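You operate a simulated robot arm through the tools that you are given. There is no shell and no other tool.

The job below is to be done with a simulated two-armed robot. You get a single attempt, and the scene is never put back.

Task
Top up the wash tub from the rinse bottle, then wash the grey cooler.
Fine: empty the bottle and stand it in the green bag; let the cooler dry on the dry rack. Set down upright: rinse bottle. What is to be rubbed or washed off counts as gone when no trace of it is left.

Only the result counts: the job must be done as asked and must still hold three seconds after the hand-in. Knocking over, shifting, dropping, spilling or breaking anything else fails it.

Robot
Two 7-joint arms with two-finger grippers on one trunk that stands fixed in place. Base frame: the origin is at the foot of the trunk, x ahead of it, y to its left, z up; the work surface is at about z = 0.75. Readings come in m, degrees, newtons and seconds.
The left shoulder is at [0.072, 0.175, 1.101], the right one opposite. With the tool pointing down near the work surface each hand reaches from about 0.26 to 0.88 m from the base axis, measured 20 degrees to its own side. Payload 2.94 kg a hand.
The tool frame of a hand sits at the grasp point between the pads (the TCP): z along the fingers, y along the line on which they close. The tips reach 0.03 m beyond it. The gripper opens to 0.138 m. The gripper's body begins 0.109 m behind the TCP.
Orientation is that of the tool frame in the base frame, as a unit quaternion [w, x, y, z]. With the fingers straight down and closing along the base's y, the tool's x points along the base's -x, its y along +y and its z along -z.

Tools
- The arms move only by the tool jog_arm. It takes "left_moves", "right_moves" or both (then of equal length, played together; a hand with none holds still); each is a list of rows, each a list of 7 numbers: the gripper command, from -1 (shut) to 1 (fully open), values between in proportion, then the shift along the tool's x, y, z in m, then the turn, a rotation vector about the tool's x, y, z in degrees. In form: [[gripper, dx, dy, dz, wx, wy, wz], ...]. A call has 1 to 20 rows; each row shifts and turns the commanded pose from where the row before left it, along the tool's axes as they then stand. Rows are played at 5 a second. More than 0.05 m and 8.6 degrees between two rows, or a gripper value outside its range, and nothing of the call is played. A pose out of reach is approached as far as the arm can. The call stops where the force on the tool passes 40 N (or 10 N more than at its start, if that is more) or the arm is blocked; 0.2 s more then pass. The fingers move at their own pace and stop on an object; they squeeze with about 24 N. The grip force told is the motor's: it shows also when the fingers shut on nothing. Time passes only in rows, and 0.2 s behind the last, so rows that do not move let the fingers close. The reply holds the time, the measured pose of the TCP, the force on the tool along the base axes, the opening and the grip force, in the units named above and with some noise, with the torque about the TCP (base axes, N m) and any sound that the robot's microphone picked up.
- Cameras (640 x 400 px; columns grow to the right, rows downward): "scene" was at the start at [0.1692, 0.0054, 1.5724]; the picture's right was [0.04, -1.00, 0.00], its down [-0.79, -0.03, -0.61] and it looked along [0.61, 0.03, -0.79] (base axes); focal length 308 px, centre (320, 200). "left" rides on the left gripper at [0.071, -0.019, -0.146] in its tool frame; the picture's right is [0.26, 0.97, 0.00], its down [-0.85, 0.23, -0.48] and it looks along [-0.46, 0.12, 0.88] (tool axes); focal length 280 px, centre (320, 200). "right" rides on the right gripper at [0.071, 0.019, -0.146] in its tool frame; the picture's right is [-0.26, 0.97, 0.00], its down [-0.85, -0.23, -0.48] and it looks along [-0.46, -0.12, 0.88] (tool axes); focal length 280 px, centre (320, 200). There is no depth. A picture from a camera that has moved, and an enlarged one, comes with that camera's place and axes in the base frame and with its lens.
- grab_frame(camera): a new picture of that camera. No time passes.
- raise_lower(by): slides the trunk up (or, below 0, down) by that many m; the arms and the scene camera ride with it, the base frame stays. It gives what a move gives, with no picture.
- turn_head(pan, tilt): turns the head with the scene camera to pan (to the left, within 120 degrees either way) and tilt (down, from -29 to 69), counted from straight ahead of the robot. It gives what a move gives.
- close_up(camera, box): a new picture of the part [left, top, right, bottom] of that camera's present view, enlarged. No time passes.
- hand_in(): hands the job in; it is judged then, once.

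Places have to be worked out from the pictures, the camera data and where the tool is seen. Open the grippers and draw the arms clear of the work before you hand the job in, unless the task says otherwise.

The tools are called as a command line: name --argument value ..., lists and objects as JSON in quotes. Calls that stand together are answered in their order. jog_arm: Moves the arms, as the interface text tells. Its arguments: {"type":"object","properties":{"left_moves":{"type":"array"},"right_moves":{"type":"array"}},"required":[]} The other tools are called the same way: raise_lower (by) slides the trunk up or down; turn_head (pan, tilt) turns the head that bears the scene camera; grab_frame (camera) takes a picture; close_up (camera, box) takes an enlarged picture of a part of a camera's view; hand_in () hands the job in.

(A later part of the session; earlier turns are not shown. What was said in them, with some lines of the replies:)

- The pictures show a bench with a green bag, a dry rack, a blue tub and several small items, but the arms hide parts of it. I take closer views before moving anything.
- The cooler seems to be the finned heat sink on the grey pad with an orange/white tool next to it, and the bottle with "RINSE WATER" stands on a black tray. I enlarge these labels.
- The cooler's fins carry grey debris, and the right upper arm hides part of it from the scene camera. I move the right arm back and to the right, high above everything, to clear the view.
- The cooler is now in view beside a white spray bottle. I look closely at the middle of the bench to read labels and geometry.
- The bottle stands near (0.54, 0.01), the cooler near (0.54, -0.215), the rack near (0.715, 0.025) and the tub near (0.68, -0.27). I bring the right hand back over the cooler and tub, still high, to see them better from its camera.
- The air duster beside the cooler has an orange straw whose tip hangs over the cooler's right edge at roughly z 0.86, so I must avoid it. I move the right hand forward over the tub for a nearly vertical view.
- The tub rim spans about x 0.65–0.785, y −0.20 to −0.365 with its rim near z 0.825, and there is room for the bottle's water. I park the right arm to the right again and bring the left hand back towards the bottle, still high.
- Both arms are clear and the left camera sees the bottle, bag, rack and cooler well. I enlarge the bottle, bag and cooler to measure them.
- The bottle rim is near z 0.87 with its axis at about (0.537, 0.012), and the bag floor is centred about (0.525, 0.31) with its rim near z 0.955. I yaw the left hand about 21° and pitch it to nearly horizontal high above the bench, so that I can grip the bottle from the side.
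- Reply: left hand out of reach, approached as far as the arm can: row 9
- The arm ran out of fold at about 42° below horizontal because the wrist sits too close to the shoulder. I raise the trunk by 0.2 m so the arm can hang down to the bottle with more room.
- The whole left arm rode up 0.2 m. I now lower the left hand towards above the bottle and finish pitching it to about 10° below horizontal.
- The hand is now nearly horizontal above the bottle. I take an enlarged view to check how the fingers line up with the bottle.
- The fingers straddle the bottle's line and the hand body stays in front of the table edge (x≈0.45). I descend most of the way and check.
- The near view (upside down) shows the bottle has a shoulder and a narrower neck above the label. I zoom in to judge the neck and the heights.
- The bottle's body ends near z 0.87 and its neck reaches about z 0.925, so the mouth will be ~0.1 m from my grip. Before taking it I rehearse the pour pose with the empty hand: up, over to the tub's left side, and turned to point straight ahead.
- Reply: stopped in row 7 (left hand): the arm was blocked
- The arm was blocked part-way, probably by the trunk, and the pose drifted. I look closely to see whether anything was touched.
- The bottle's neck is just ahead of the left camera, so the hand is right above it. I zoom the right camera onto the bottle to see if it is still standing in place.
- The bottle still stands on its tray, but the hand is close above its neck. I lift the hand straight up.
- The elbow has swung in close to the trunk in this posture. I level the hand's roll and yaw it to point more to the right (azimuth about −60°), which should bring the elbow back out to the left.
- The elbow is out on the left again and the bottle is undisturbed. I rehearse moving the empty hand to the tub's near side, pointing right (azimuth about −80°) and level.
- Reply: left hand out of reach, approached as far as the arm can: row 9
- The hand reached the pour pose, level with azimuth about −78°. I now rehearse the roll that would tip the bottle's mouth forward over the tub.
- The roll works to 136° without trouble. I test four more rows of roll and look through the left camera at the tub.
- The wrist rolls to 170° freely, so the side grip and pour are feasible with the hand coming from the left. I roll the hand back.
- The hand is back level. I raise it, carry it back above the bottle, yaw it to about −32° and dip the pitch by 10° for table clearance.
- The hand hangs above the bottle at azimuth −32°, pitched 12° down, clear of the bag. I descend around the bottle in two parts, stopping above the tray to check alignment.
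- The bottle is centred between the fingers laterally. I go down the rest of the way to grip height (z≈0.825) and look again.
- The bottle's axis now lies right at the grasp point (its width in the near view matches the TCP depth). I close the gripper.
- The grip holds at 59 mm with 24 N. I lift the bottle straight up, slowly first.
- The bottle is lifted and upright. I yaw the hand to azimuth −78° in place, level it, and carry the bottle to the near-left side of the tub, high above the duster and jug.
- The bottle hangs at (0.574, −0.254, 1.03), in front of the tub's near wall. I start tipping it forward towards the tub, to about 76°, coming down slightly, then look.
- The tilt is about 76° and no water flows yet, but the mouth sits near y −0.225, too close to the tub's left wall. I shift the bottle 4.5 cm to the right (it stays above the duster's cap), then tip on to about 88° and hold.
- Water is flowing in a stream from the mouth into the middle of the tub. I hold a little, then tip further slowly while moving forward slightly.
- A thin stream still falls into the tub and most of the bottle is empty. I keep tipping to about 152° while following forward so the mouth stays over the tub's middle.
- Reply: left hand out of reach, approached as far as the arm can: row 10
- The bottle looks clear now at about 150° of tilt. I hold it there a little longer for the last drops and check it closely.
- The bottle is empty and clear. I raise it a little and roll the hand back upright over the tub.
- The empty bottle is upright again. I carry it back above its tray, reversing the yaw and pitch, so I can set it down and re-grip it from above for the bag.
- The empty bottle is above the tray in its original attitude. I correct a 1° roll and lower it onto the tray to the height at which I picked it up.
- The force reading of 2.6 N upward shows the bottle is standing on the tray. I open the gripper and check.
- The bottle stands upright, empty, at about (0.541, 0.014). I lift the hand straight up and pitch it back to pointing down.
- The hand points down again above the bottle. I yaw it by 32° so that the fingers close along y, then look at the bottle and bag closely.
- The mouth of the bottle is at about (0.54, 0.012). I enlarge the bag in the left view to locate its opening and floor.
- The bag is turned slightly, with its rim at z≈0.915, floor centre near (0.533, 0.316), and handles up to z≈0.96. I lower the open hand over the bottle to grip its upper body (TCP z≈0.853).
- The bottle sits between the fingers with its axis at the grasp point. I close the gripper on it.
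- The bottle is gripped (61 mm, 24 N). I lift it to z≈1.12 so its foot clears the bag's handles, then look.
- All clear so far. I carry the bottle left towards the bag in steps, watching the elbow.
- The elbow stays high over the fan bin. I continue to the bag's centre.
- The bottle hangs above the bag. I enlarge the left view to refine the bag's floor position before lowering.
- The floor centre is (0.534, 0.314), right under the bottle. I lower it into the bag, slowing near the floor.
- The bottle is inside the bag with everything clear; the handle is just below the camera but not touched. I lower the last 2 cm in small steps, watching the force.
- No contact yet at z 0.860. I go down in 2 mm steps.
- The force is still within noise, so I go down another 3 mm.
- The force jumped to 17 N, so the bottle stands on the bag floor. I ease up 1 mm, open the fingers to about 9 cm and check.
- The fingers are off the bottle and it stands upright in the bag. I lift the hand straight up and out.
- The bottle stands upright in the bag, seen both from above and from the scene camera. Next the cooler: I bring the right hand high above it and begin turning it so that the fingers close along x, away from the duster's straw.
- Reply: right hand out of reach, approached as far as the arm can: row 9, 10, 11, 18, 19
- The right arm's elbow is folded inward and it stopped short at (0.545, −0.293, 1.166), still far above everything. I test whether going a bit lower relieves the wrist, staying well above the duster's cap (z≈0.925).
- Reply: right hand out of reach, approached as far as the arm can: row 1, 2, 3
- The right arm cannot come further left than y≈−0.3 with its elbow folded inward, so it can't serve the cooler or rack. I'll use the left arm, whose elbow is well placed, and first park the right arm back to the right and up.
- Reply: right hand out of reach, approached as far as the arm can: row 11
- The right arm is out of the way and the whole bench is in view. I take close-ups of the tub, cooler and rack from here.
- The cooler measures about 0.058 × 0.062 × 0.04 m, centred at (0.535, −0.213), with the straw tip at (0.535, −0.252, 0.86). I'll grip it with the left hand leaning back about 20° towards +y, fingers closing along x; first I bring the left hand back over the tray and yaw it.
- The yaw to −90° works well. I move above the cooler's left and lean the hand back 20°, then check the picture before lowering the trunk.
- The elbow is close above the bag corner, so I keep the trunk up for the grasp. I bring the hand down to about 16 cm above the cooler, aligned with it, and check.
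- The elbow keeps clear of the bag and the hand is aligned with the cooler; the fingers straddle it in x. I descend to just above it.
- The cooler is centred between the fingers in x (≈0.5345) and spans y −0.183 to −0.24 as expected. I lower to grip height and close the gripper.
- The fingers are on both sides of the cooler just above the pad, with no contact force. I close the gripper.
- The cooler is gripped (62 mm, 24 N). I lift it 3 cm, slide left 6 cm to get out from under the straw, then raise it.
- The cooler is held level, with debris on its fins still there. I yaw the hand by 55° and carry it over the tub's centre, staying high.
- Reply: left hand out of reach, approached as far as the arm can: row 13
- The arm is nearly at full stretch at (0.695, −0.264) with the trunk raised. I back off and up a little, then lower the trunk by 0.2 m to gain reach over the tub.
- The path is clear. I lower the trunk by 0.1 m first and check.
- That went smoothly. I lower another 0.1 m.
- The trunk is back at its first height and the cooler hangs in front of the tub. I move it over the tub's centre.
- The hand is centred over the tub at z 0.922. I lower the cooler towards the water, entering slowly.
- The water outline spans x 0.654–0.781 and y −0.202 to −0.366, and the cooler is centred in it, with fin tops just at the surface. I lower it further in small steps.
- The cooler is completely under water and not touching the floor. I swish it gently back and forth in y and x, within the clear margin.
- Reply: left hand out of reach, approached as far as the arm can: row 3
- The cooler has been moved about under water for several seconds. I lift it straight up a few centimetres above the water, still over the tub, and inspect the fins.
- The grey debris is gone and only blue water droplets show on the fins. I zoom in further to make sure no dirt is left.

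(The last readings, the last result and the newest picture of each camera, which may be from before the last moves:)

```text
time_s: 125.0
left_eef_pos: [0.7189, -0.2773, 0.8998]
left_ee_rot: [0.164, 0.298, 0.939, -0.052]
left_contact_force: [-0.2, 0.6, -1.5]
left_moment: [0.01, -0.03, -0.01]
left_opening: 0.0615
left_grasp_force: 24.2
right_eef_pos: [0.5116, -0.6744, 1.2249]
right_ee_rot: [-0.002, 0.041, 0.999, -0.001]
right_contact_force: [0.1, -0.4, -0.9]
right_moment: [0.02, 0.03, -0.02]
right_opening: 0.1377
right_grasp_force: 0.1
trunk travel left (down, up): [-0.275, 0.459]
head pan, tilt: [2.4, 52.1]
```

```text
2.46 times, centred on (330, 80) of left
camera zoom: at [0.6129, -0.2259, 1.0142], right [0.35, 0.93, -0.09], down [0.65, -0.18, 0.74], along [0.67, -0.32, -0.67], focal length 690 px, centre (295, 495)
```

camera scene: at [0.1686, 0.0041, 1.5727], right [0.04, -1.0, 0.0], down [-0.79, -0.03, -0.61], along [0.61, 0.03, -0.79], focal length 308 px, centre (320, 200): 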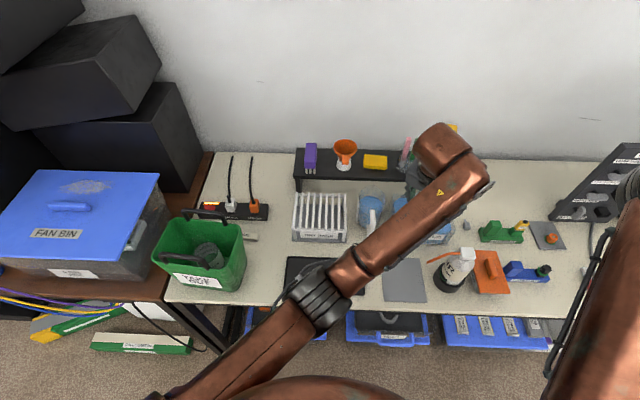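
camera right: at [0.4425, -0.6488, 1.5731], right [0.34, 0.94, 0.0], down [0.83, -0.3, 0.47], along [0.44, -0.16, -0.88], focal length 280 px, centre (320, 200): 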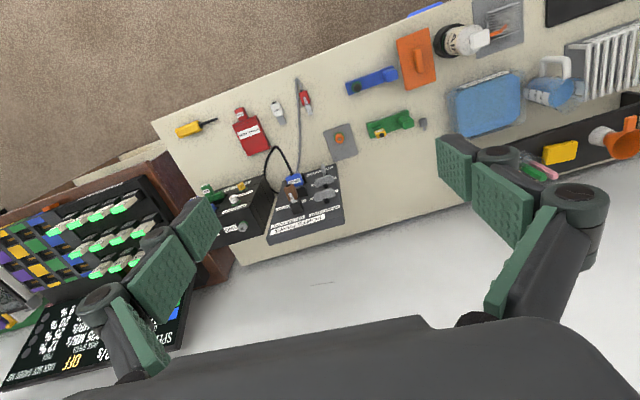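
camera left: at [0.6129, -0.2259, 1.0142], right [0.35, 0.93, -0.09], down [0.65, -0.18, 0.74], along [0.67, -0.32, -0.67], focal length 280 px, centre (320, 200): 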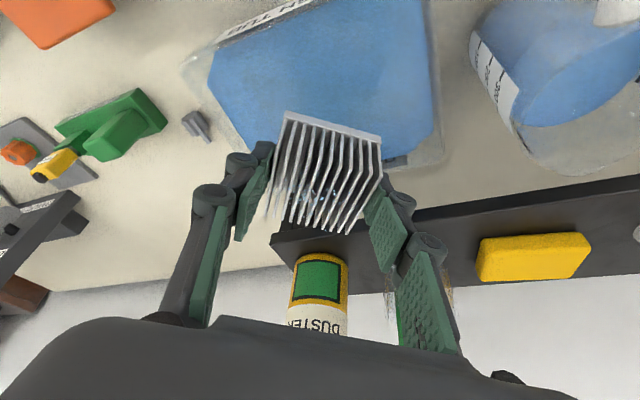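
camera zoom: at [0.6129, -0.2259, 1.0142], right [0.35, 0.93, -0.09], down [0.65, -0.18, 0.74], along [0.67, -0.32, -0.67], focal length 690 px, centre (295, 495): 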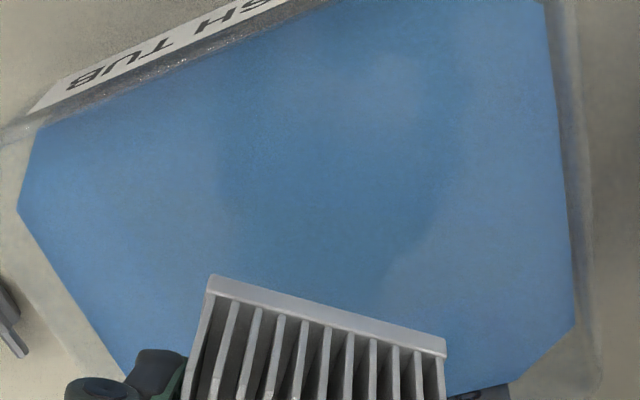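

No grey dirt is visible, only water droplets. For certainty I dip it once more with a short swish and lift it out again over the tub.

jog_arm --left_moves '[[-1, 0.0085, 0, 0.0235, 0, 0, 0], [-1, 0.0085, 0, 0.0235, 0, 0, 0], [-1, 0.0042, 0, 0.0118, 0, 0, 0], [-1, 0.0042, 0, 0.0118, 0, 0, 0], [-1, 0.0042, 0, 0.0118, 0, 0, 0], [-1, 0.004, 0, 0.011, 0, 0, 0], [-1, 0.0065, 0.0098, -0.0023, 0, 0, 0], [-1, -0.0065, -0.0098, 0.0023, 0, 0, 0], [-1, -0.0077, 0.0058, 0.0028, 0, 0, 0], [-1, 0.0077, -0.0058, -0.0028, 0, 0, 0], [-1, 0.0065, 0.0098, -0.0023, 0, 0, 0], [-1, -0.0065, -0.0098, 0.0023, 0, 0, 0], [-1, 0.0077, -0.0058, -0.0028, 0, 0, 0], [-1, -0.0077, 0.0058, 0.0028, 0, 0, 0], [-1, -0.0042, 0, -0.0118, 0, 0, 0], [-1, -0.0042, 0, -0.0118, 0, 0, 0], [-1, -0.0042, 0, -0.0118, 0, 0, 0], [-1, -0.0042, 0, -0.0118, 0, 0, 0], [-1, -0.0102, 0, -0.0282, 0, 0, 0], [-1, -0.0119, 0, -0.0329, 0, 0, 0]]'

close_up --camera "left" --box '[250, 100, 400, 250]'

grab_frame --camera "scene"

```text
time_s: 129.2
left_eef_pos: [0.7173, -0.2759, 0.9163]
left_ee_rot: [0.164, 0.298, 0.939, -0.051]
left_contact_force: [-0.1, 0.4, -2.9]
left_moment: [0.03, 0.0, -0.01]
left_opening: 0.0612
left_grasp_force: 23.8
left hand out of reach, approached as far as the arm can: row 9
right_eef_pos: [0.5107, -0.674, 1.2259]
right_ee_rot: [-0.003, 0.042, 0.999, -0.002]
right_contact_force: [-0.3, -0.2, -0.5]
right_moment: [-0.02, -0.03, 0.0]
right_opening: 0.138
right_grasp_force: 0.0
trunk travel left (down, up): [-0.275, 0.459]
head pan, tilt: [2.4, 52.1]
```

```text
2.67 times, centred on (325, 175) of left
camera zoom: at [0.6115, -0.2247, 1.0302], right [0.35, 0.93, -0.09], down [0.65, -0.18, 0.74], along [0.67, -0.32, -0.67], focal length 748 px, centre (307, 267)
```

zoom: 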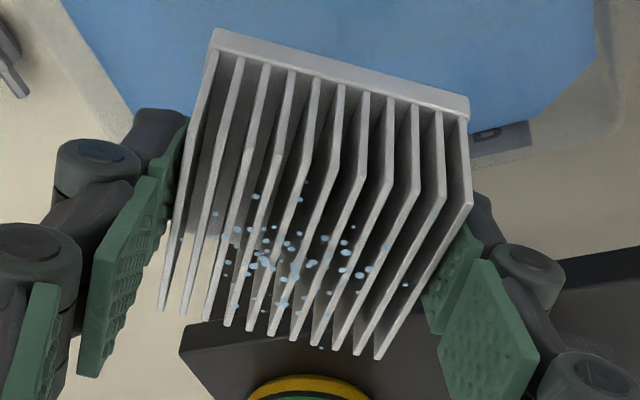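

```text
taken
camera scene: at [0.1689, 0.004, 1.5725], right [0.04, -1.0, 0.0], down [-0.79, -0.03, -0.61], along [0.61, 0.03, -0.79], focal length 308 px, centre (320, 200)
```

scene: 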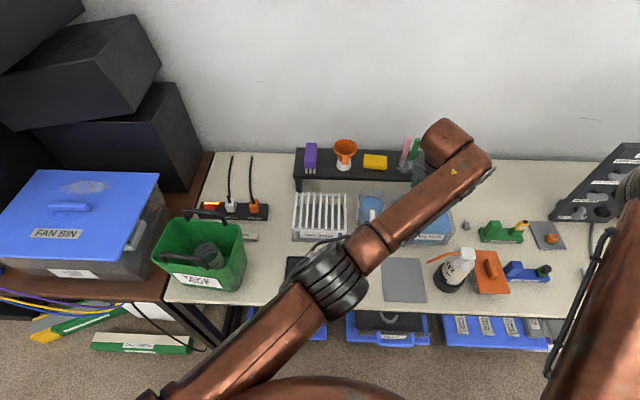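

The cooler is clean; only droplets remain. I raise it well above the jug and start moving left towards the rack, watching the elbow.

jog_arm --left_moves '[[-1, -0.0119, 0, -0.0329, 0, 0, 0], [-1, -0.0136, 0, -0.0376, 0, 0, 0], [-1, -0.0085, 0, -0.0235, 0, 0, 0], [-1, 0.0179, 0.027, -0.0064, 0, 0, 0], [-1, 0.0179, 0.027, -0.0064, 0, 0, 0], [-1, 0.0179, 0.027, -0.0064, 0, 0, 0], [-1, 0.0179, 0.027, -0.0064, 0, 0, 0], [-1, 0, 0, 0, 0, 0, 0]]'

grab_frame --camera "scene"

grab_frame --camera "left"

```text
time_s: 130.9
left_eef_pos: [0.7167, -0.1455, 1.0161]
left_ee_rot: [0.164, 0.297, 0.939, -0.052]
left_contact_force: [0.3, -0.7, -1.7]
left_moment: [0.0, 0.0, -0.01]
left_opening: 0.0609
left_grasp_force: 23.9
right_eef_pos: [0.5113, -0.675, 1.2258]
right_ee_rot: [-0.003, 0.041, 0.999, 0.0]
right_contact_force: [0.2, 0.6, -0.8]
right_moment: [0.02, -0.03, 0.03]
right_opening: 0.1381
right_grasp_force: 0.0
trunk travel left (down, up): [-0.275, 0.459]
head pan, tilt: [2.4, 52.1]
```

```text
taken
camera scene: at [0.1697, 0.0034, 1.5724], right [0.04, -1.0, 0.0], down [-0.79, -0.03, -0.61], along [0.61, 0.03, -0.79], focal length 308 px, centre (320, 200)
```

scene: 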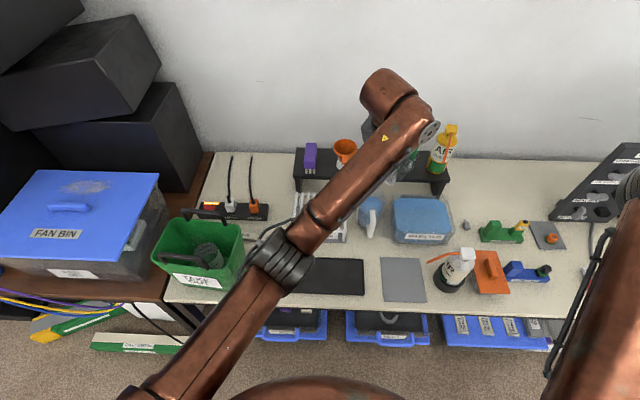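

```text
taken
camera left: at [0.6121, -0.094, 1.1288], right [0.35, 0.93, -0.09], down [0.65, -0.18, 0.74], along [0.67, -0.32, -0.67], focal length 280 px, centre (320, 200)
```

left: 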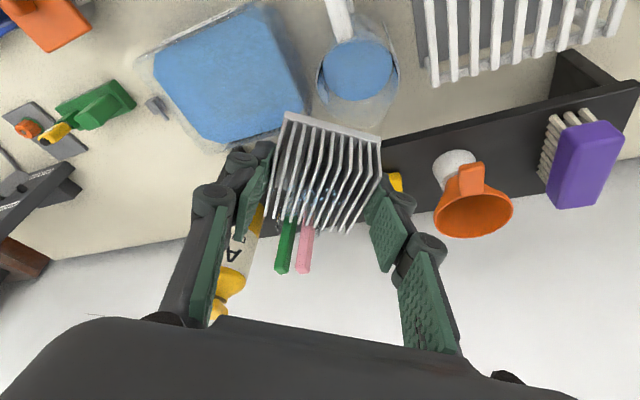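

The elbow would come near the bag if I continued at this trunk height. I raise the trunk by 0.15 m so that the arm is more stretched and the elbow higher, then look.

raise_lower --by 0.15

jog_arm --left_moves '[[-1, 0.0179, 0.027, -0.0064, 0, 0, 0], [-1, 0.0179, 0.027, -0.0064, 0, 0, 0], [-1, 0.0179, 0.027, -0.0064, 0, 0, 0], [-1, 0.0179, 0.027, -0.0064, 0, 0, 0], [-1, 0.0179, 0.027, -0.0064, 0, 0, 0], [-1, 0, 0, 0, 0, 0, 0]]'

grab_frame --camera "scene"

grab_frame --camera "left"

```text
time_s: 132.7
left_eef_pos: [0.7181, -0.145, 1.1661]
left_ee_rot: [0.164, 0.298, 0.939, -0.051]
left_contact_force: [0.6, 0.3, -2.3]
left_moment: [-0.01, 0.01, 0.01]
left_opening: 0.0613
left_grasp_force: 23.8
right_eef_pos: [0.5117, -0.6739, 1.375]
right_ee_rot: [-0.003, 0.041, 0.999, 0.0]
right_contact_force: [0.3, -0.2, -0.1]
right_moment: [-0.03, 0.0, -0.03]
right_opening: 0.1382
right_grasp_force: 0.0
trunk travel left (down, up): [-0.425, 0.309]
head pan, tilt: [2.4, 52.1]
```

```text
time_s: 134.1
left_eef_pos: [0.7188, 0.0204, 1.1662]
left_ee_rot: [0.165, 0.298, 0.939, -0.051]
left_contact_force: [-0.7, -1.4, -1.5]
left_moment: [0.0, -0.04, -0.03]
left_opening: 0.0611
left_grasp_force: 24.2
right_eef_pos: [0.5114, -0.6752, 1.375]
right_ee_rot: [-0.003, 0.041, 0.999, 0.0]
right_contact_force: [0.0, -0.1, 0.4]
right_moment: [0.03, -0.03, -0.01]
right_opening: 0.1383
right_grasp_force: 0.0
trunk travel left (down, up): [-0.425, 0.309]
head pan, tilt: [2.4, 52.1]
```

```text
taken
camera scene: at [0.0927, 0.0033, 1.7242], right [0.04, -1.0, 0.0], down [-0.79, -0.03, -0.61], along [0.61, 0.03, -0.79], focal length 308 px, centre (320, 200)
```

scene: 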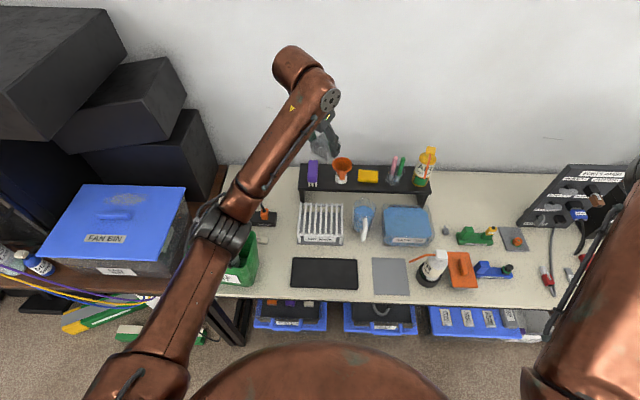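

```text
taken
camera left: at [0.6124, 0.0707, 1.2796], right [0.36, 0.93, -0.09], down [0.65, -0.18, 0.74], along [0.67, -0.32, -0.67], focal length 280 px, centre (320, 200)
```

left: 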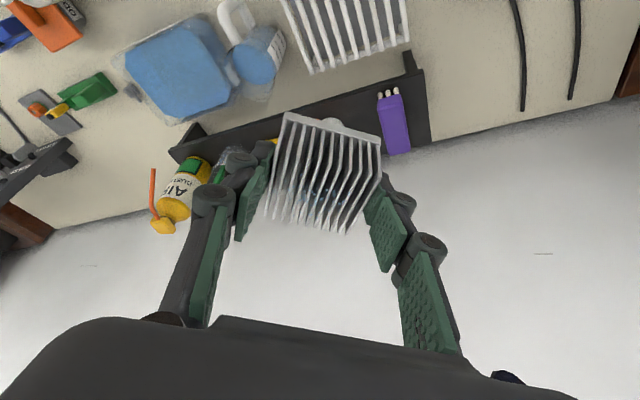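

The elbow is high and in front of the bag. I descend 0.2 m over the rack and check.

jog_arm --left_moves '[[-1, 0.0136, 0, 0.0376, 0, 0, 0], [-1, 0.0136, 0, 0.0376, 0, 0, 0], [-1, 0.0136, 0, 0.0376, 0, 0, 0], [-1, 0.0136, 0, 0.0376, 0, 0, 0], [-1, 0.0136, 0, 0.0376, 0, 0, 0], [-1, 0, 0, 0, 0, 0, 0]]'

grab_frame --camera "scene"

grab_frame --camera "left"

```text
time_s: 135.5
left_eef_pos: [0.7177, 0.0198, 0.9667]
left_ee_rot: [0.165, 0.3, 0.938, -0.052]
left_contact_force: [0.4, 0.6, -1.8]
left_moment: [0.05, 0.01, 0.03]
left_opening: 0.0612
left_grasp_force: 24.0
right_eef_pos: [0.5104, -0.6746, 1.3757]
right_ee_rot: [-0.002, 0.04, 0.999, -0.001]
right_contact_force: [-0.5, -0.6, 0.3]
right_moment: [0.0, -0.01, -0.03]
right_opening: 0.1377
right_grasp_force: 0.1
trunk travel left (down, up): [-0.425, 0.309]
head pan, tilt: [2.4, 52.1]
```

```text
taken
camera scene: at [0.0921, 0.0045, 1.7243], right [0.04, -1.0, 0.0], down [-0.79, -0.03, -0.61], along [0.61, 0.03, -0.79], focal length 308 px, centre (320, 200)
```

scene: 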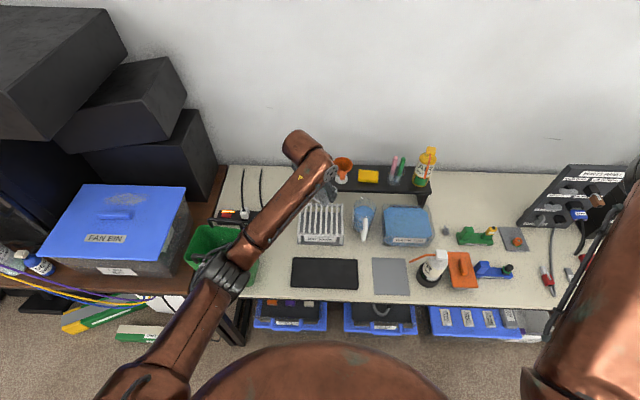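

```text
taken
camera left: at [0.612, 0.072, 1.0807], right [0.36, 0.93, -0.09], down [0.65, -0.18, 0.74], along [0.67, -0.32, -0.67], focal length 280 px, centre (320, 200)
```

left: 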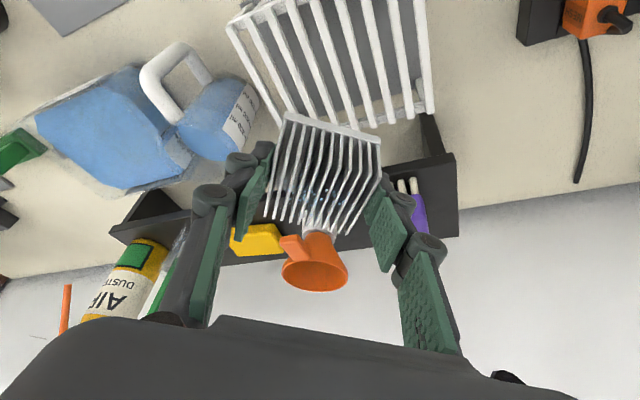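

The rack top spans x 0.647–0.783 and y −0.053 to 0.101, and the cooler is right above its middle. I descend to about 1.5 cm above the bars.

jog_arm --left_moves '[[-1, 0.0113, 0, 0.0313, 0, 0, 0], [-1, 0.0113, 0, 0.0313, 0, 0, 0], [-1, 0.0102, 0, 0.0282, 0, 0, 0], [-1, 0, 0, 0, 0, 0, 0]]'

grab_frame --camera "left"

close_up --camera "scene" --box '[260, 150, 420, 270]'

```text
time_s: 136.5
left_eef_pos: [0.719, 0.0202, 0.8691]
left_ee_rot: [0.164, 0.298, 0.939, -0.052]
left_contact_force: [-0.5, 0.3, -1.4]
left_moment: [0.0, -0.03, 0.02]
left_opening: 0.061
left_grasp_force: 23.9
right_eef_pos: [0.5102, -0.6742, 1.3767]
right_ee_rot: [-0.001, 0.041, 0.999, -0.001]
right_contact_force: [-0.3, -0.4, -0.6]
right_moment: [-0.01, -0.02, 0.0]
right_opening: 0.1379
right_grasp_force: 0.0
trunk travel left (down, up): [-0.425, 0.309]
head pan, tilt: [2.4, 52.1]
```

```text
taken
camera left: at [0.6122, 0.0723, 0.983], right [0.35, 0.93, -0.09], down [0.65, -0.18, 0.74], along [0.67, -0.32, -0.67], focal length 280 px, centre (320, 200)
```

left: 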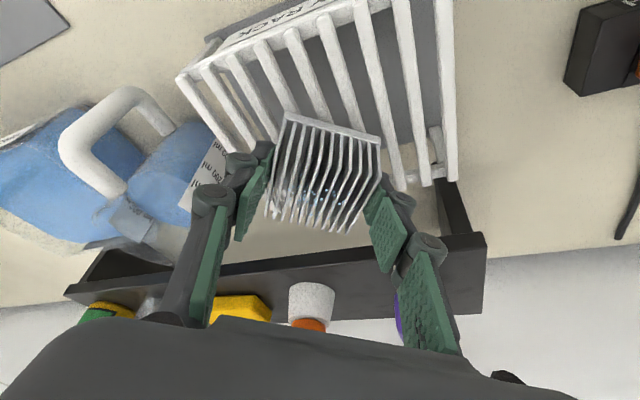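

```text
3.33 times, centred on (340, 210) of scene
camera zoom: at [0.0921, 0.0046, 1.7243], right [0.04, -1.0, 0.0], down [-0.79, -0.03, -0.61], along [0.61, 0.03, -0.79], focal length 1027 px, centre (253, 167)
```

zoom: 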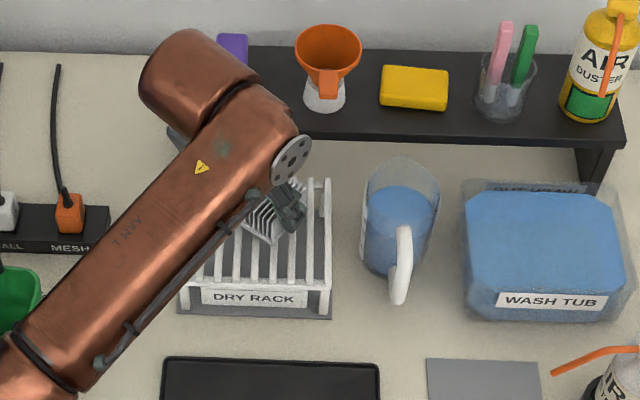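

The cooler is 1.5–2 cm above the bars, over the rack's middle. I lower it in small steps watching the force.

jog_arm --left_moves '[[-1, 0.0014, 0, 0.0038, 0, 0, 0], [-1, 0.0014, 0, 0.0038, 0, 0, 0], [-1, 0.001, 0, 0.0028, 0, 0, 0], [-1, 0, 0, 0, 0, 0, 0]]'

```text
time_s: 137.5
left_eef_pos: [0.7182, 0.0203, 0.8595]
left_ee_rot: [0.165, 0.298, 0.939, -0.051]
left_contact_force: [1.3, 0.1, 1.7]
left_moment: [0.03, -0.19, 0.0]
left_opening: 0.0614
left_grasp_force: 24.2
right_eef_pos: [0.5106, -0.6744, 1.377]
right_ee_rot: [-0.002, 0.04, 0.999, 0.0]
right_contact_force: [0.0, 0.6, 0.3]
right_moment: [0.0, -0.02, 0.02]
right_opening: 0.138
right_grasp_force: 0.0
trunk travel left (down, up): [-0.425, 0.309]
head pan, tilt: [2.4, 52.1]
```

The force rose by about 3 N, with a torque about y, so the cooler is beginning to touch the bars. I go down another millimetre.

jog_arm --left_moves '[[-1, 0.0004, 0, 0.001, 0, 0, 0], [-1, 0, 0, 0, 0, 0, 0]]'

close_up --camera "left" --box '[160, 60, 480, 260]'

```text
time_s: 138.1
left_eef_pos: [0.7194, 0.021, 0.8584]
left_ee_rot: [0.166, 0.297, 0.939, -0.05]
left_contact_force: [1.3, 0.2, 7.5]
left_moment: [-0.03, -0.51, 0.0]
left_opening: 0.0613
left_grasp_force: 24.5
right_eef_pos: [0.5102, -0.6744, 1.3764]
right_ee_rot: [-0.002, 0.042, 0.999, -0.001]
right_contact_force: [0.2, 0.5, -1.1]
right_moment: [0.02, 0.01, 0.02]
right_opening: 0.1381
right_grasp_force: 0.1
trunk travel left (down, up): [-0.425, 0.309]
head pan, tilt: [2.4, 52.1]
```

```text
2.00 times, centred on (320, 160) of left
camera zoom: at [0.6123, 0.0725, 0.9726], right [0.35, 0.93, -0.09], down [0.65, -0.18, 0.74], along [0.67, -0.32, -0.67], focal length 561 px, centre (320, 280)
```

zoom: 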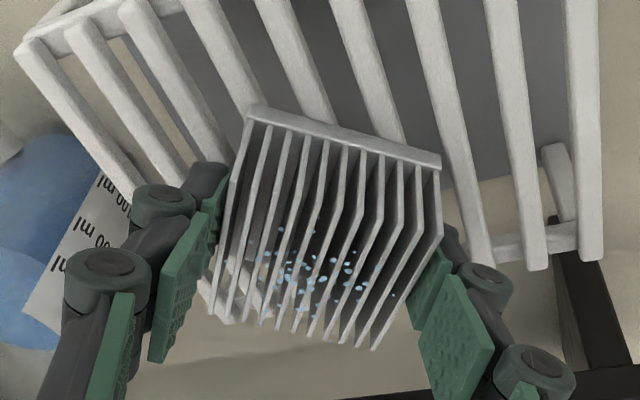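

The torque suggests first contact is at the cooler's rear corner (x≈0.77), so the rack's bars may rise slightly towards the back. I look closely at the rack before releasing.

close_up --camera "scene" --box '[295, 195, 375, 250]'

close_up --camera "left" --box '[300, 100, 480, 240]'

close_up --camera "right" --box '[520, 0, 640, 120]'

```text
7.27 times, centred on (335, 222) of scene
camera zoom: at [0.0913, 0.0047, 1.7244], right [0.04, -1.0, 0.0], down [-0.79, -0.03, -0.62], along [0.61, 0.03, -0.79], focal length 2241 px, centre (211, 36)
```

zoom: 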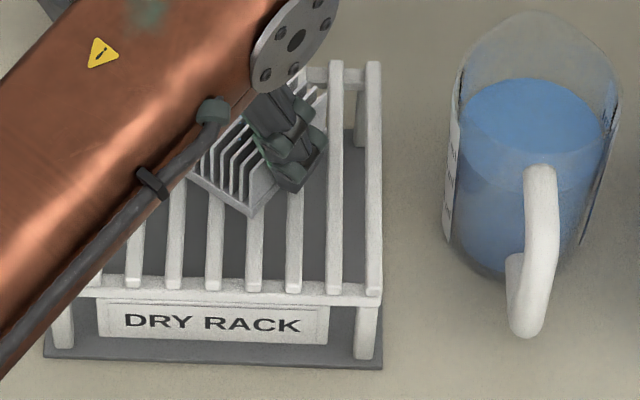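

```text
2.86 times, centred on (390, 170) of left
camera zoom: at [0.6123, 0.0725, 0.9726], right [0.35, 0.93, -0.09], down [0.65, -0.18, 0.74], along [0.67, -0.32, -0.67], focal length 801 px, centre (120, 286)
```

zoom: 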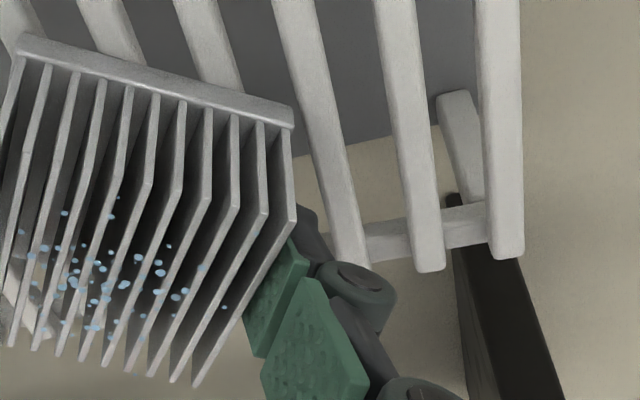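

```text
3.33 times, centred on (580, 60) of right
camera zoom: at [0.442, -0.6487, 1.5232], right [0.34, 0.94, 0.0], down [0.83, -0.3, 0.47], along [0.44, -0.16, -0.88], focal length 935 px, centre (-547, 667)
```

zoom: 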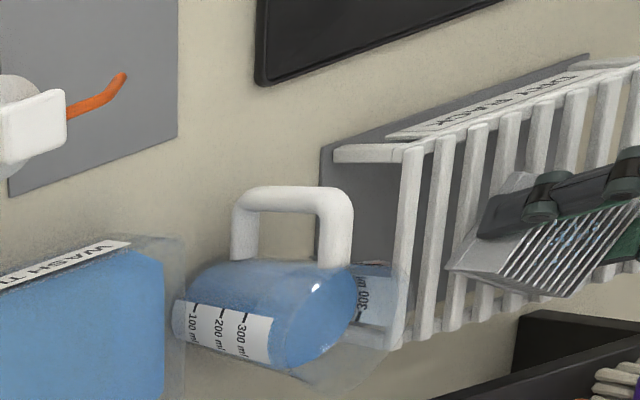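

The rack top looks level within a few millimetres, so the corner contact is probably just a slight tilt of the cooler in the grip. I press down one more millimetre to let it level out and read the torque.

jog_arm --left_moves '[[-1, 0.0004, 0, 0.001, 0, 0, 0], [-1, 0, 0, 0, 0, 0, 0], [-1, 0, 0, 0, 0, 0, 0]]'

```text
time_s: 138.9
left_eef_pos: [0.7181, 0.0207, 0.8589]
left_ee_rot: [0.167, 0.297, 0.939, -0.051]
left_contact_force: [5.2, 0.7, 15.5]
left_moment: [-0.14, -0.39, -0.01]
left_opening: 0.0613
left_grasp_force: 24.1
right_eef_pos: [0.5097, -0.6734, 1.3767]
right_ee_rot: [-0.002, 0.04, 0.999, -0.001]
right_contact_force: [0.6, 0.1, 0.5]
right_moment: [0.01, -0.01, 0.0]
right_opening: 0.1379
right_grasp_force: 0.1
trunk travel left (down, up): [-0.425, 0.309]
head pan, tilt: [2.4, 52.1]
```

The centre of pressure moved under the cooler's middle, so it now lies flat on the bars. I ease up 1 mm and open the fingers moderately.

jog_arm --left_moves '[[-1, -0.0003, 0, -0.001, 0, 0, 0], [-0.05, 0, 0, 0, 0, 0, 0], [0.2, 0, 0, 0, 0, 0, 0], [0.3, 0, 0, 0, 0, 0, 0], [0.3, 0, 0, 0, 0, 0, 0]]'

close_up --camera "left" --box '[160, 60, 480, 260]'

```text
time_s: 140.1
left_eef_pos: [0.717, 0.0215, 0.8581]
left_ee_rot: [0.164, 0.298, 0.939, -0.051]
left_contact_force: [0.1, 0.6, -0.6]
left_moment: [-0.01, 0.01, 0.01]
left_opening: 0.0897
left_grasp_force: 0.0
right_eef_pos: [0.51, -0.6727, 1.3758]
right_ee_rot: [-0.001, 0.041, 0.999, -0.001]
right_contact_force: [0.6, -0.3, -0.4]
right_moment: [0.0, 0.01, -0.05]
right_opening: 0.1382
right_grasp_force: 0.0
trunk travel left (down, up): [-0.425, 0.309]
head pan, tilt: [2.4, 52.1]
```

```text
2.00 times, centred on (320, 160) of left
camera zoom: at [0.6122, 0.0725, 0.9713], right [0.35, 0.93, -0.09], down [0.65, -0.18, 0.74], along [0.67, -0.32, -0.67], focal length 561 px, centre (320, 280)
```

zoom: 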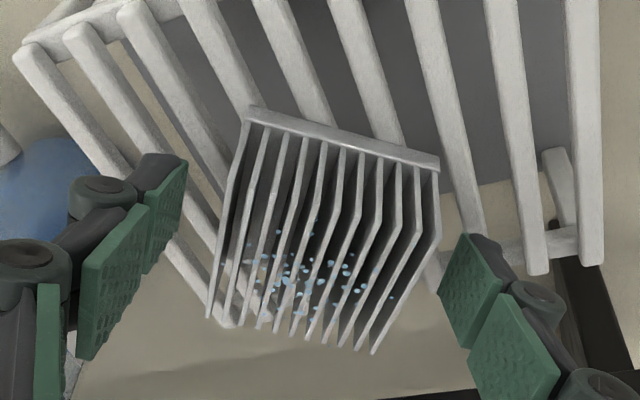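

The cooler rests on the bars, free of the fingers. I withdraw the hand along its own axis, then look back at it.

jog_arm --left_moves '[[0.3, 0, 0, -0.01, 0, 0, 0], [0.3, 0, 0, -0.02, 0, 0, 0], [0.3, 0, 0, -0.03, 0, 0, 0], [0.3, 0, 0, -0.04, 0, 0, 0], [0.3, 0, 0, -0.04, 0, 0, 0], [0.3, 0, 0, -0.04, 0, 0, 0], [0.3, 0, 0, -0.04, 0, 0, 0]]'

grab_frame --camera "left"

close_up --camera "left" --box '[230, 0, 430, 150]'

grab_frame --camera "scene"

```text
time_s: 141.7
left_eef_pos: [0.6558, 0.066, 1.0648]
left_ee_rot: [0.164, 0.298, 0.939, -0.051]
left_contact_force: [-0.2, 0.1, 0.2]
left_moment: [-0.01, -0.04, 0.02]
left_opening: 0.0898
left_grasp_force: 0.0
right_eef_pos: [0.5099, -0.671, 1.3773]
right_ee_rot: [-0.001, 0.041, 0.999, -0.001]
right_contact_force: [-0.6, 0.6, 0.0]
right_moment: [-0.01, 0.0, 0.02]
right_opening: 0.1378
right_grasp_force: 0.0
trunk travel left (down, up): [-0.425, 0.309]
head pan, tilt: [2.4, 52.1]
```

```text
taken
camera left: at [0.5502, 0.1177, 1.1783], right [0.35, 0.93, -0.09], down [0.65, -0.18, 0.74], along [0.67, -0.32, -0.67], focal length 280 px, centre (320, 200)
```

left: 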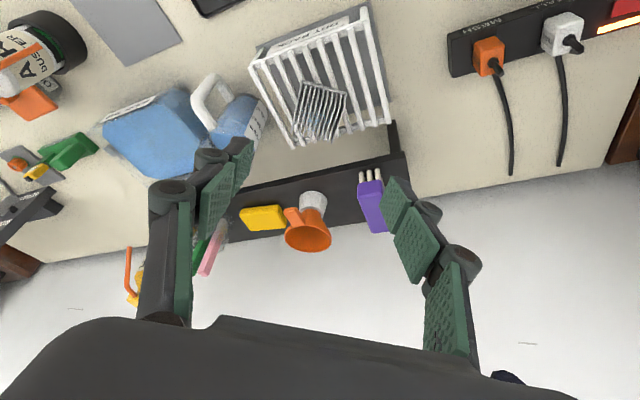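

```text
2.67 times, centred on (330, 75) of left
camera zoom: at [0.5502, 0.1177, 1.1783], right [0.35, 0.93, -0.09], down [0.65, -0.18, 0.74], along [0.67, -0.32, -0.67], focal length 748 px, centre (293, 533)
```

zoom: 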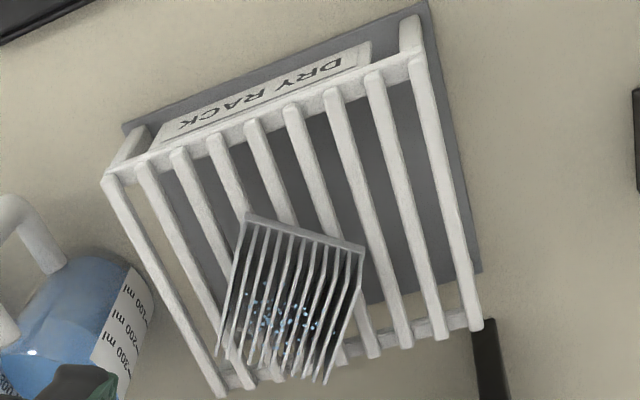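

```text
taken
camera scene: at [0.0914, 0.0068, 1.7243], right [0.04, -1.0, 0.0], down [-0.79, -0.03, -0.61], along [0.61, 0.02, -0.79], focal length 308 px, centre (320, 200)
```

scene: 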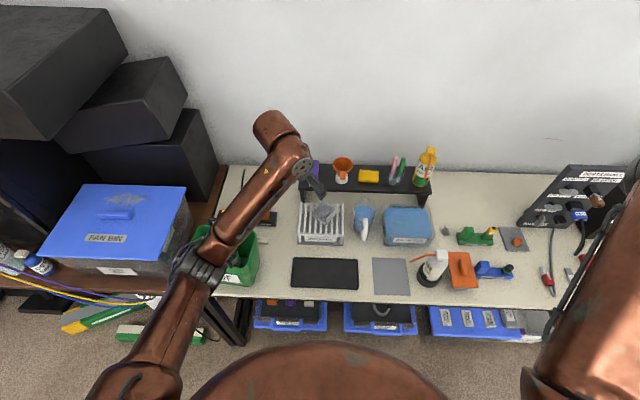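

The cooler stands clean and level on the dry rack with some water droplets. I withdraw the left arm up and back, opening the gripper, and let time pass for drying.

jog_arm --left_moves '[[0.3, 0.0161, 0.0048, -0.0377, 0, 0, 0], [0.3, 0.0161, 0.0048, -0.0377, 0, 0, 0], [0.3, 0.0161, 0.0048, -0.0377, 0, 0, 0], [1, 0.0161, 0.0048, -0.0377, 0, 0, 0], [1, 0.0161, 0.0048, -0.0377, 0, 0, 0], [1, 0.0161, 0.0048, -0.0377, 0, 0, 0], [1, 0, 0, 0, 0, 0, 0], [1, 0, 0, 0, 0, 0, 0], [1, 0, 0, 0, 0, 0, 0], [1, 0, 0, 0, 0, 0, 0], [1, 0, 0, 0, 0, 0, 0], [1, 0, 0, 0, 0, 0, 0], [1, 0, 0, 0, 0, 0, 0], [1, 0, 0, 0, 0, 0, 0], [1, 0, 0, 0, 0, 0, 0], [1, 0, 0, 0, 0, 0, 0], [1, 0, 0, 0, 0, 0, 0], [1, 0, 0, 0, 0, 0, 0], [1, 0, 0, 0, 0, 0, 0], [1, 0, 0, 0, 0, 0, 0]]'

grab_frame --camera "scene"

close_up --camera "scene" --box '[290, 190, 370, 255]'

grab_frame --camera "left"

```text
time_s: 145.9
left_eef_pos: [0.5358, 0.1836, 1.2451]
left_ee_rot: [0.166, 0.297, 0.939, -0.052]
left_contact_force: [-0.5, -0.4, -0.3]
left_moment: [0.03, 0.01, -0.01]
left_opening: 0.138
left_grasp_force: 0.0
right_eef_pos: [0.5102, -0.6734, 1.3758]
right_ee_rot: [-0.002, 0.041, 0.999, -0.001]
right_contact_force: [-0.2, 0.0, -0.5]
right_moment: [0.01, 0.0, -0.01]
right_opening: 0.1379
right_grasp_force: 0.0
trunk travel left (down, up): [-0.425, 0.309]
head pan, tilt: [2.4, 52.1]
```

```text
taken
camera scene: at [0.0921, 0.0051, 1.7242], right [0.04, -1.0, 0.0], down [-0.79, -0.03, -0.61], along [0.61, 0.03, -0.79], focal length 308 px, centre (320, 200)
```

scene: 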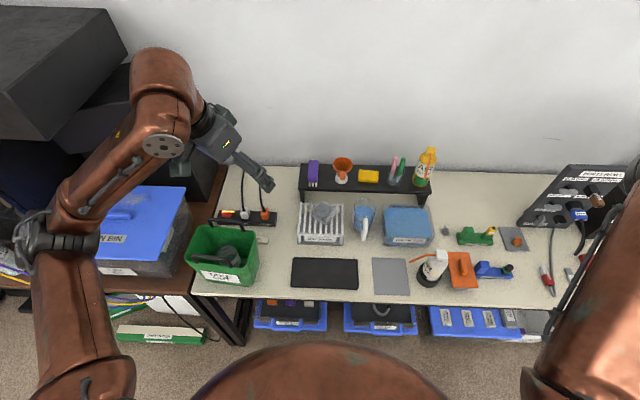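

```text
6.15 times, centred on (330, 222) of scene
camera zoom: at [0.0921, 0.0051, 1.7242], right [0.04, -1.0, 0.0], down [-0.79, -0.03, -0.61], along [0.61, 0.03, -0.79], focal length 1896 px, centre (258, 62)
```

zoom: 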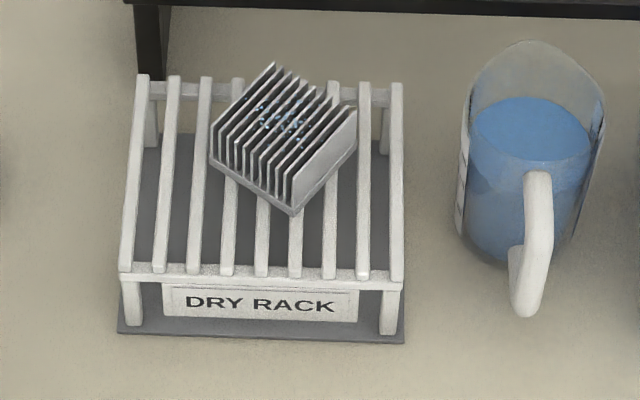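

```text
taken
camera left: at [0.4306, 0.2356, 1.3585], right [0.35, 0.93, -0.09], down [0.65, -0.18, 0.74], along [0.67, -0.32, -0.67], focal length 280 px, centre (320, 200)
```

left: 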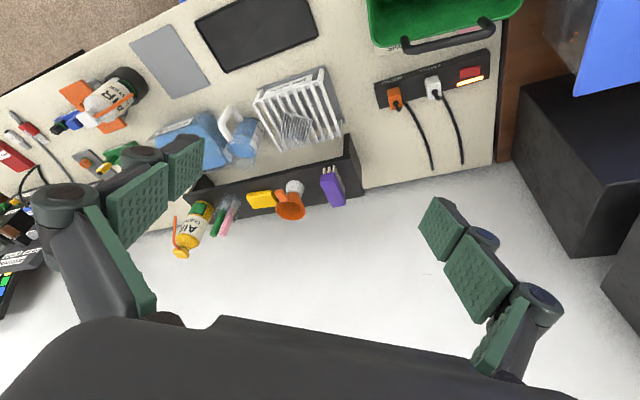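

The cooler sits flat on the rack, with droplets still on its fins. I wait some more seconds to see whether they dry.

jog_arm --left_moves '[[1, 0, 0, 0, 0, 0, 0], [1, 0, 0, 0, 0, 0, 0], [1, 0, 0, 0, 0, 0, 0], [1, 0, 0, 0, 0, 0, 0], [1, 0, 0, 0, 0, 0, 0], [1, 0, 0, 0, 0, 0, 0], [1, 0, 0, 0, 0, 0, 0], [1, 0, 0, 0, 0, 0, 0], [1, 0, 0, 0, 0, 0, 0], [1, 0, 0, 0, 0, 0, 0], [1, 0, 0, 0, 0, 0, 0], [1, 0, 0, 0, 0, 0, 0], [1, 0, 0, 0, 0, 0, 0], [1, 0, 0, 0, 0, 0, 0], [1, 0, 0, 0, 0, 0, 0], [1, 0, 0, 0, 0, 0, 0], [1, 0, 0, 0, 0, 0, 0], [1, 0, 0, 0, 0, 0, 0], [1, 0, 0, 0, 0, 0, 0], [1, 0, 0, 0, 0, 0, 0]]'

jog_arm --left_moves '[[1, 0, 0, 0, 0, 0, 0], [1, 0, 0, 0, 0, 0, 0], [1, 0, 0, 0, 0, 0, 0], [1, 0, 0, 0, 0, 0, 0], [1, 0, 0, 0, 0, 0, 0], [1, 0, 0, 0, 0, 0, 0], [1, 0, 0, 0, 0, 0, 0], [1, 0, 0, 0, 0, 0, 0], [1, 0, 0, 0, 0, 0, 0], [1, 0, 0, 0, 0, 0, 0], [1, 0, 0, 0, 0, 0, 0], [1, 0, 0, 0, 0, 0, 0], [1, 0, 0, 0, 0, 0, 0], [1, 0, 0, 0, 0, 0, 0], [1, 0, 0, 0, 0, 0, 0], [1, 0, 0, 0, 0, 0, 0], [1, 0, 0, 0, 0, 0, 0], [1, 0, 0, 0, 0, 0, 0], [1, 0, 0, 0, 0, 0, 0], [1, 0, 0, 0, 0, 0, 0]]'

close_up --camera "scene" --box '[290, 190, 370, 255]'

close_up --camera "scene" --box '[370, 195, 450, 250]'

close_up --camera "scene" --box '[180, 215, 290, 300]'

```text
time_s: 150.1
left_eef_pos: [0.5362, 0.1835, 1.2444]
left_ee_rot: [0.165, 0.298, 0.939, -0.051]
left_contact_force: [-0.1, 0.5, 0.3]
left_moment: [0.01, -0.01, -0.02]
left_opening: 0.1383
left_grasp_force: 0.1
right_eef_pos: [0.5108, -0.6737, 1.3758]
right_ee_rot: [-0.002, 0.041, 0.999, -0.001]
right_contact_force: [-0.4, 0.5, -0.7]
right_moment: [0.01, 0.01, 0.01]
right_opening: 0.1378
right_grasp_force: 0.2
trunk travel left (down, up): [-0.425, 0.309]
head pan, tilt: [2.4, 52.1]
```

```text
time_s: 154.3
left_eef_pos: [0.5364, 0.1838, 1.2452]
left_ee_rot: [0.165, 0.298, 0.939, -0.052]
left_contact_force: [-0.1, 0.5, -0.2]
left_moment: [0.01, 0.05, 0.01]
left_opening: 0.1381
left_grasp_force: 0.2
right_eef_pos: [0.5102, -0.6748, 1.3762]
right_ee_rot: [-0.002, 0.04, 0.999, -0.001]
right_contact_force: [-0.3, -0.1, -0.7]
right_moment: [-0.01, 0.0, 0.01]
right_opening: 0.1378
right_grasp_force: 0.1
trunk travel left (down, up): [-0.425, 0.309]
head pan, tilt: [2.4, 52.1]
```

```text
6.15 times, centred on (330, 222) of scene
camera zoom: at [0.0921, 0.0051, 1.7242], right [0.04, -1.0, 0.0], down [-0.79, -0.03, -0.61], along [0.61, 0.03, -0.79], focal length 1896 px, centre (258, 62)
```

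zoom: 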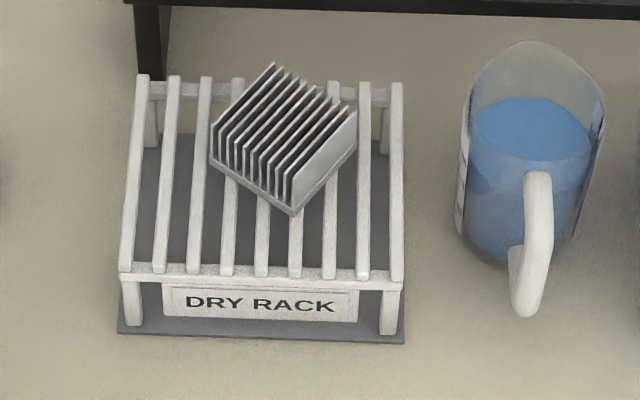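

```text
7.27 times, centred on (410, 222) of scene
camera zoom: at [0.0921, 0.0051, 1.7242], right [0.04, -1.0, 0.0], down [-0.79, -0.03, -0.61], along [0.61, 0.03, -0.79], focal length 2241 px, centre (-334, 36)
```

zoom: 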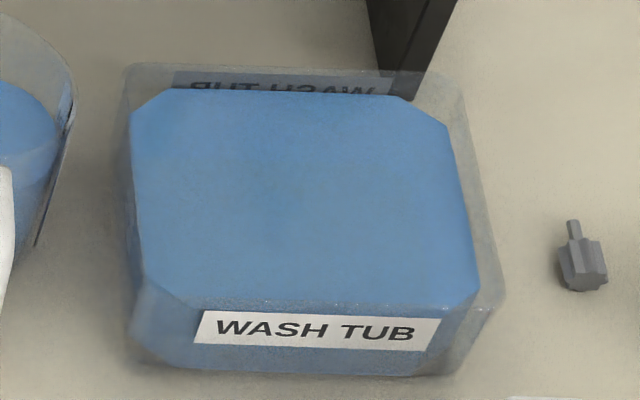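

```text
4.71 times, centred on (235, 258) of scene
camera zoom: at [0.0921, 0.0051, 1.7242], right [0.04, -1.0, 0.0], down [-0.79, -0.03, -0.61], along [0.61, 0.03, -0.79], focal length 1450 px, centre (720, -71)
```

zoom: 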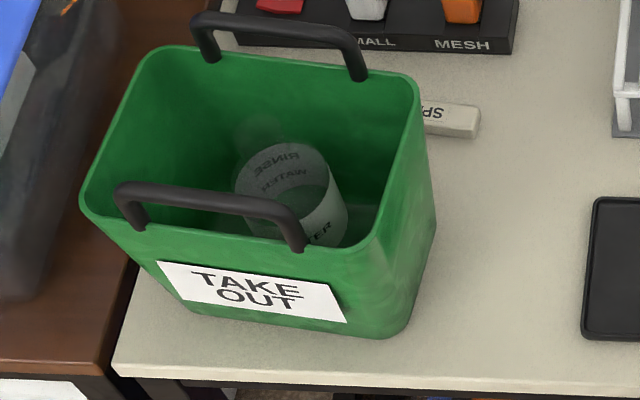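

The droplets have dried, the cooler is clean on the rack, the tub is topped up with no spill in sight, and the empty bottle stands upright in the bag. Both grippers are open and the arms are clear, so I hand the job in.

hand_in

```text
The job is handed in.
```

I've handed the job in; no verdict has come back yet. The last pictures show both parts done as asked:

- **Wash tub:** I poured the rinse bottle into the tub until it was empty. No spill is visible around the tub.
- **Rinse bottle:** It stands upright and empty in the green bag.
- **Cooler:** I dipped and swished it twice in the tub. Close-ups show no debris left on the fins. It is lying flat on the dry rack, and its droplets had dried before I handed in.

During a rehearsal before the pour, the left arm was blocked while the hand was close above the full bottle. The bottle stayed standing on its tray, and nothing else looks shifted in the later pictures. The right arm couldn't reach the cooler, so the left arm did all the handling. Both grippers are open and the arms are clear of the bench.
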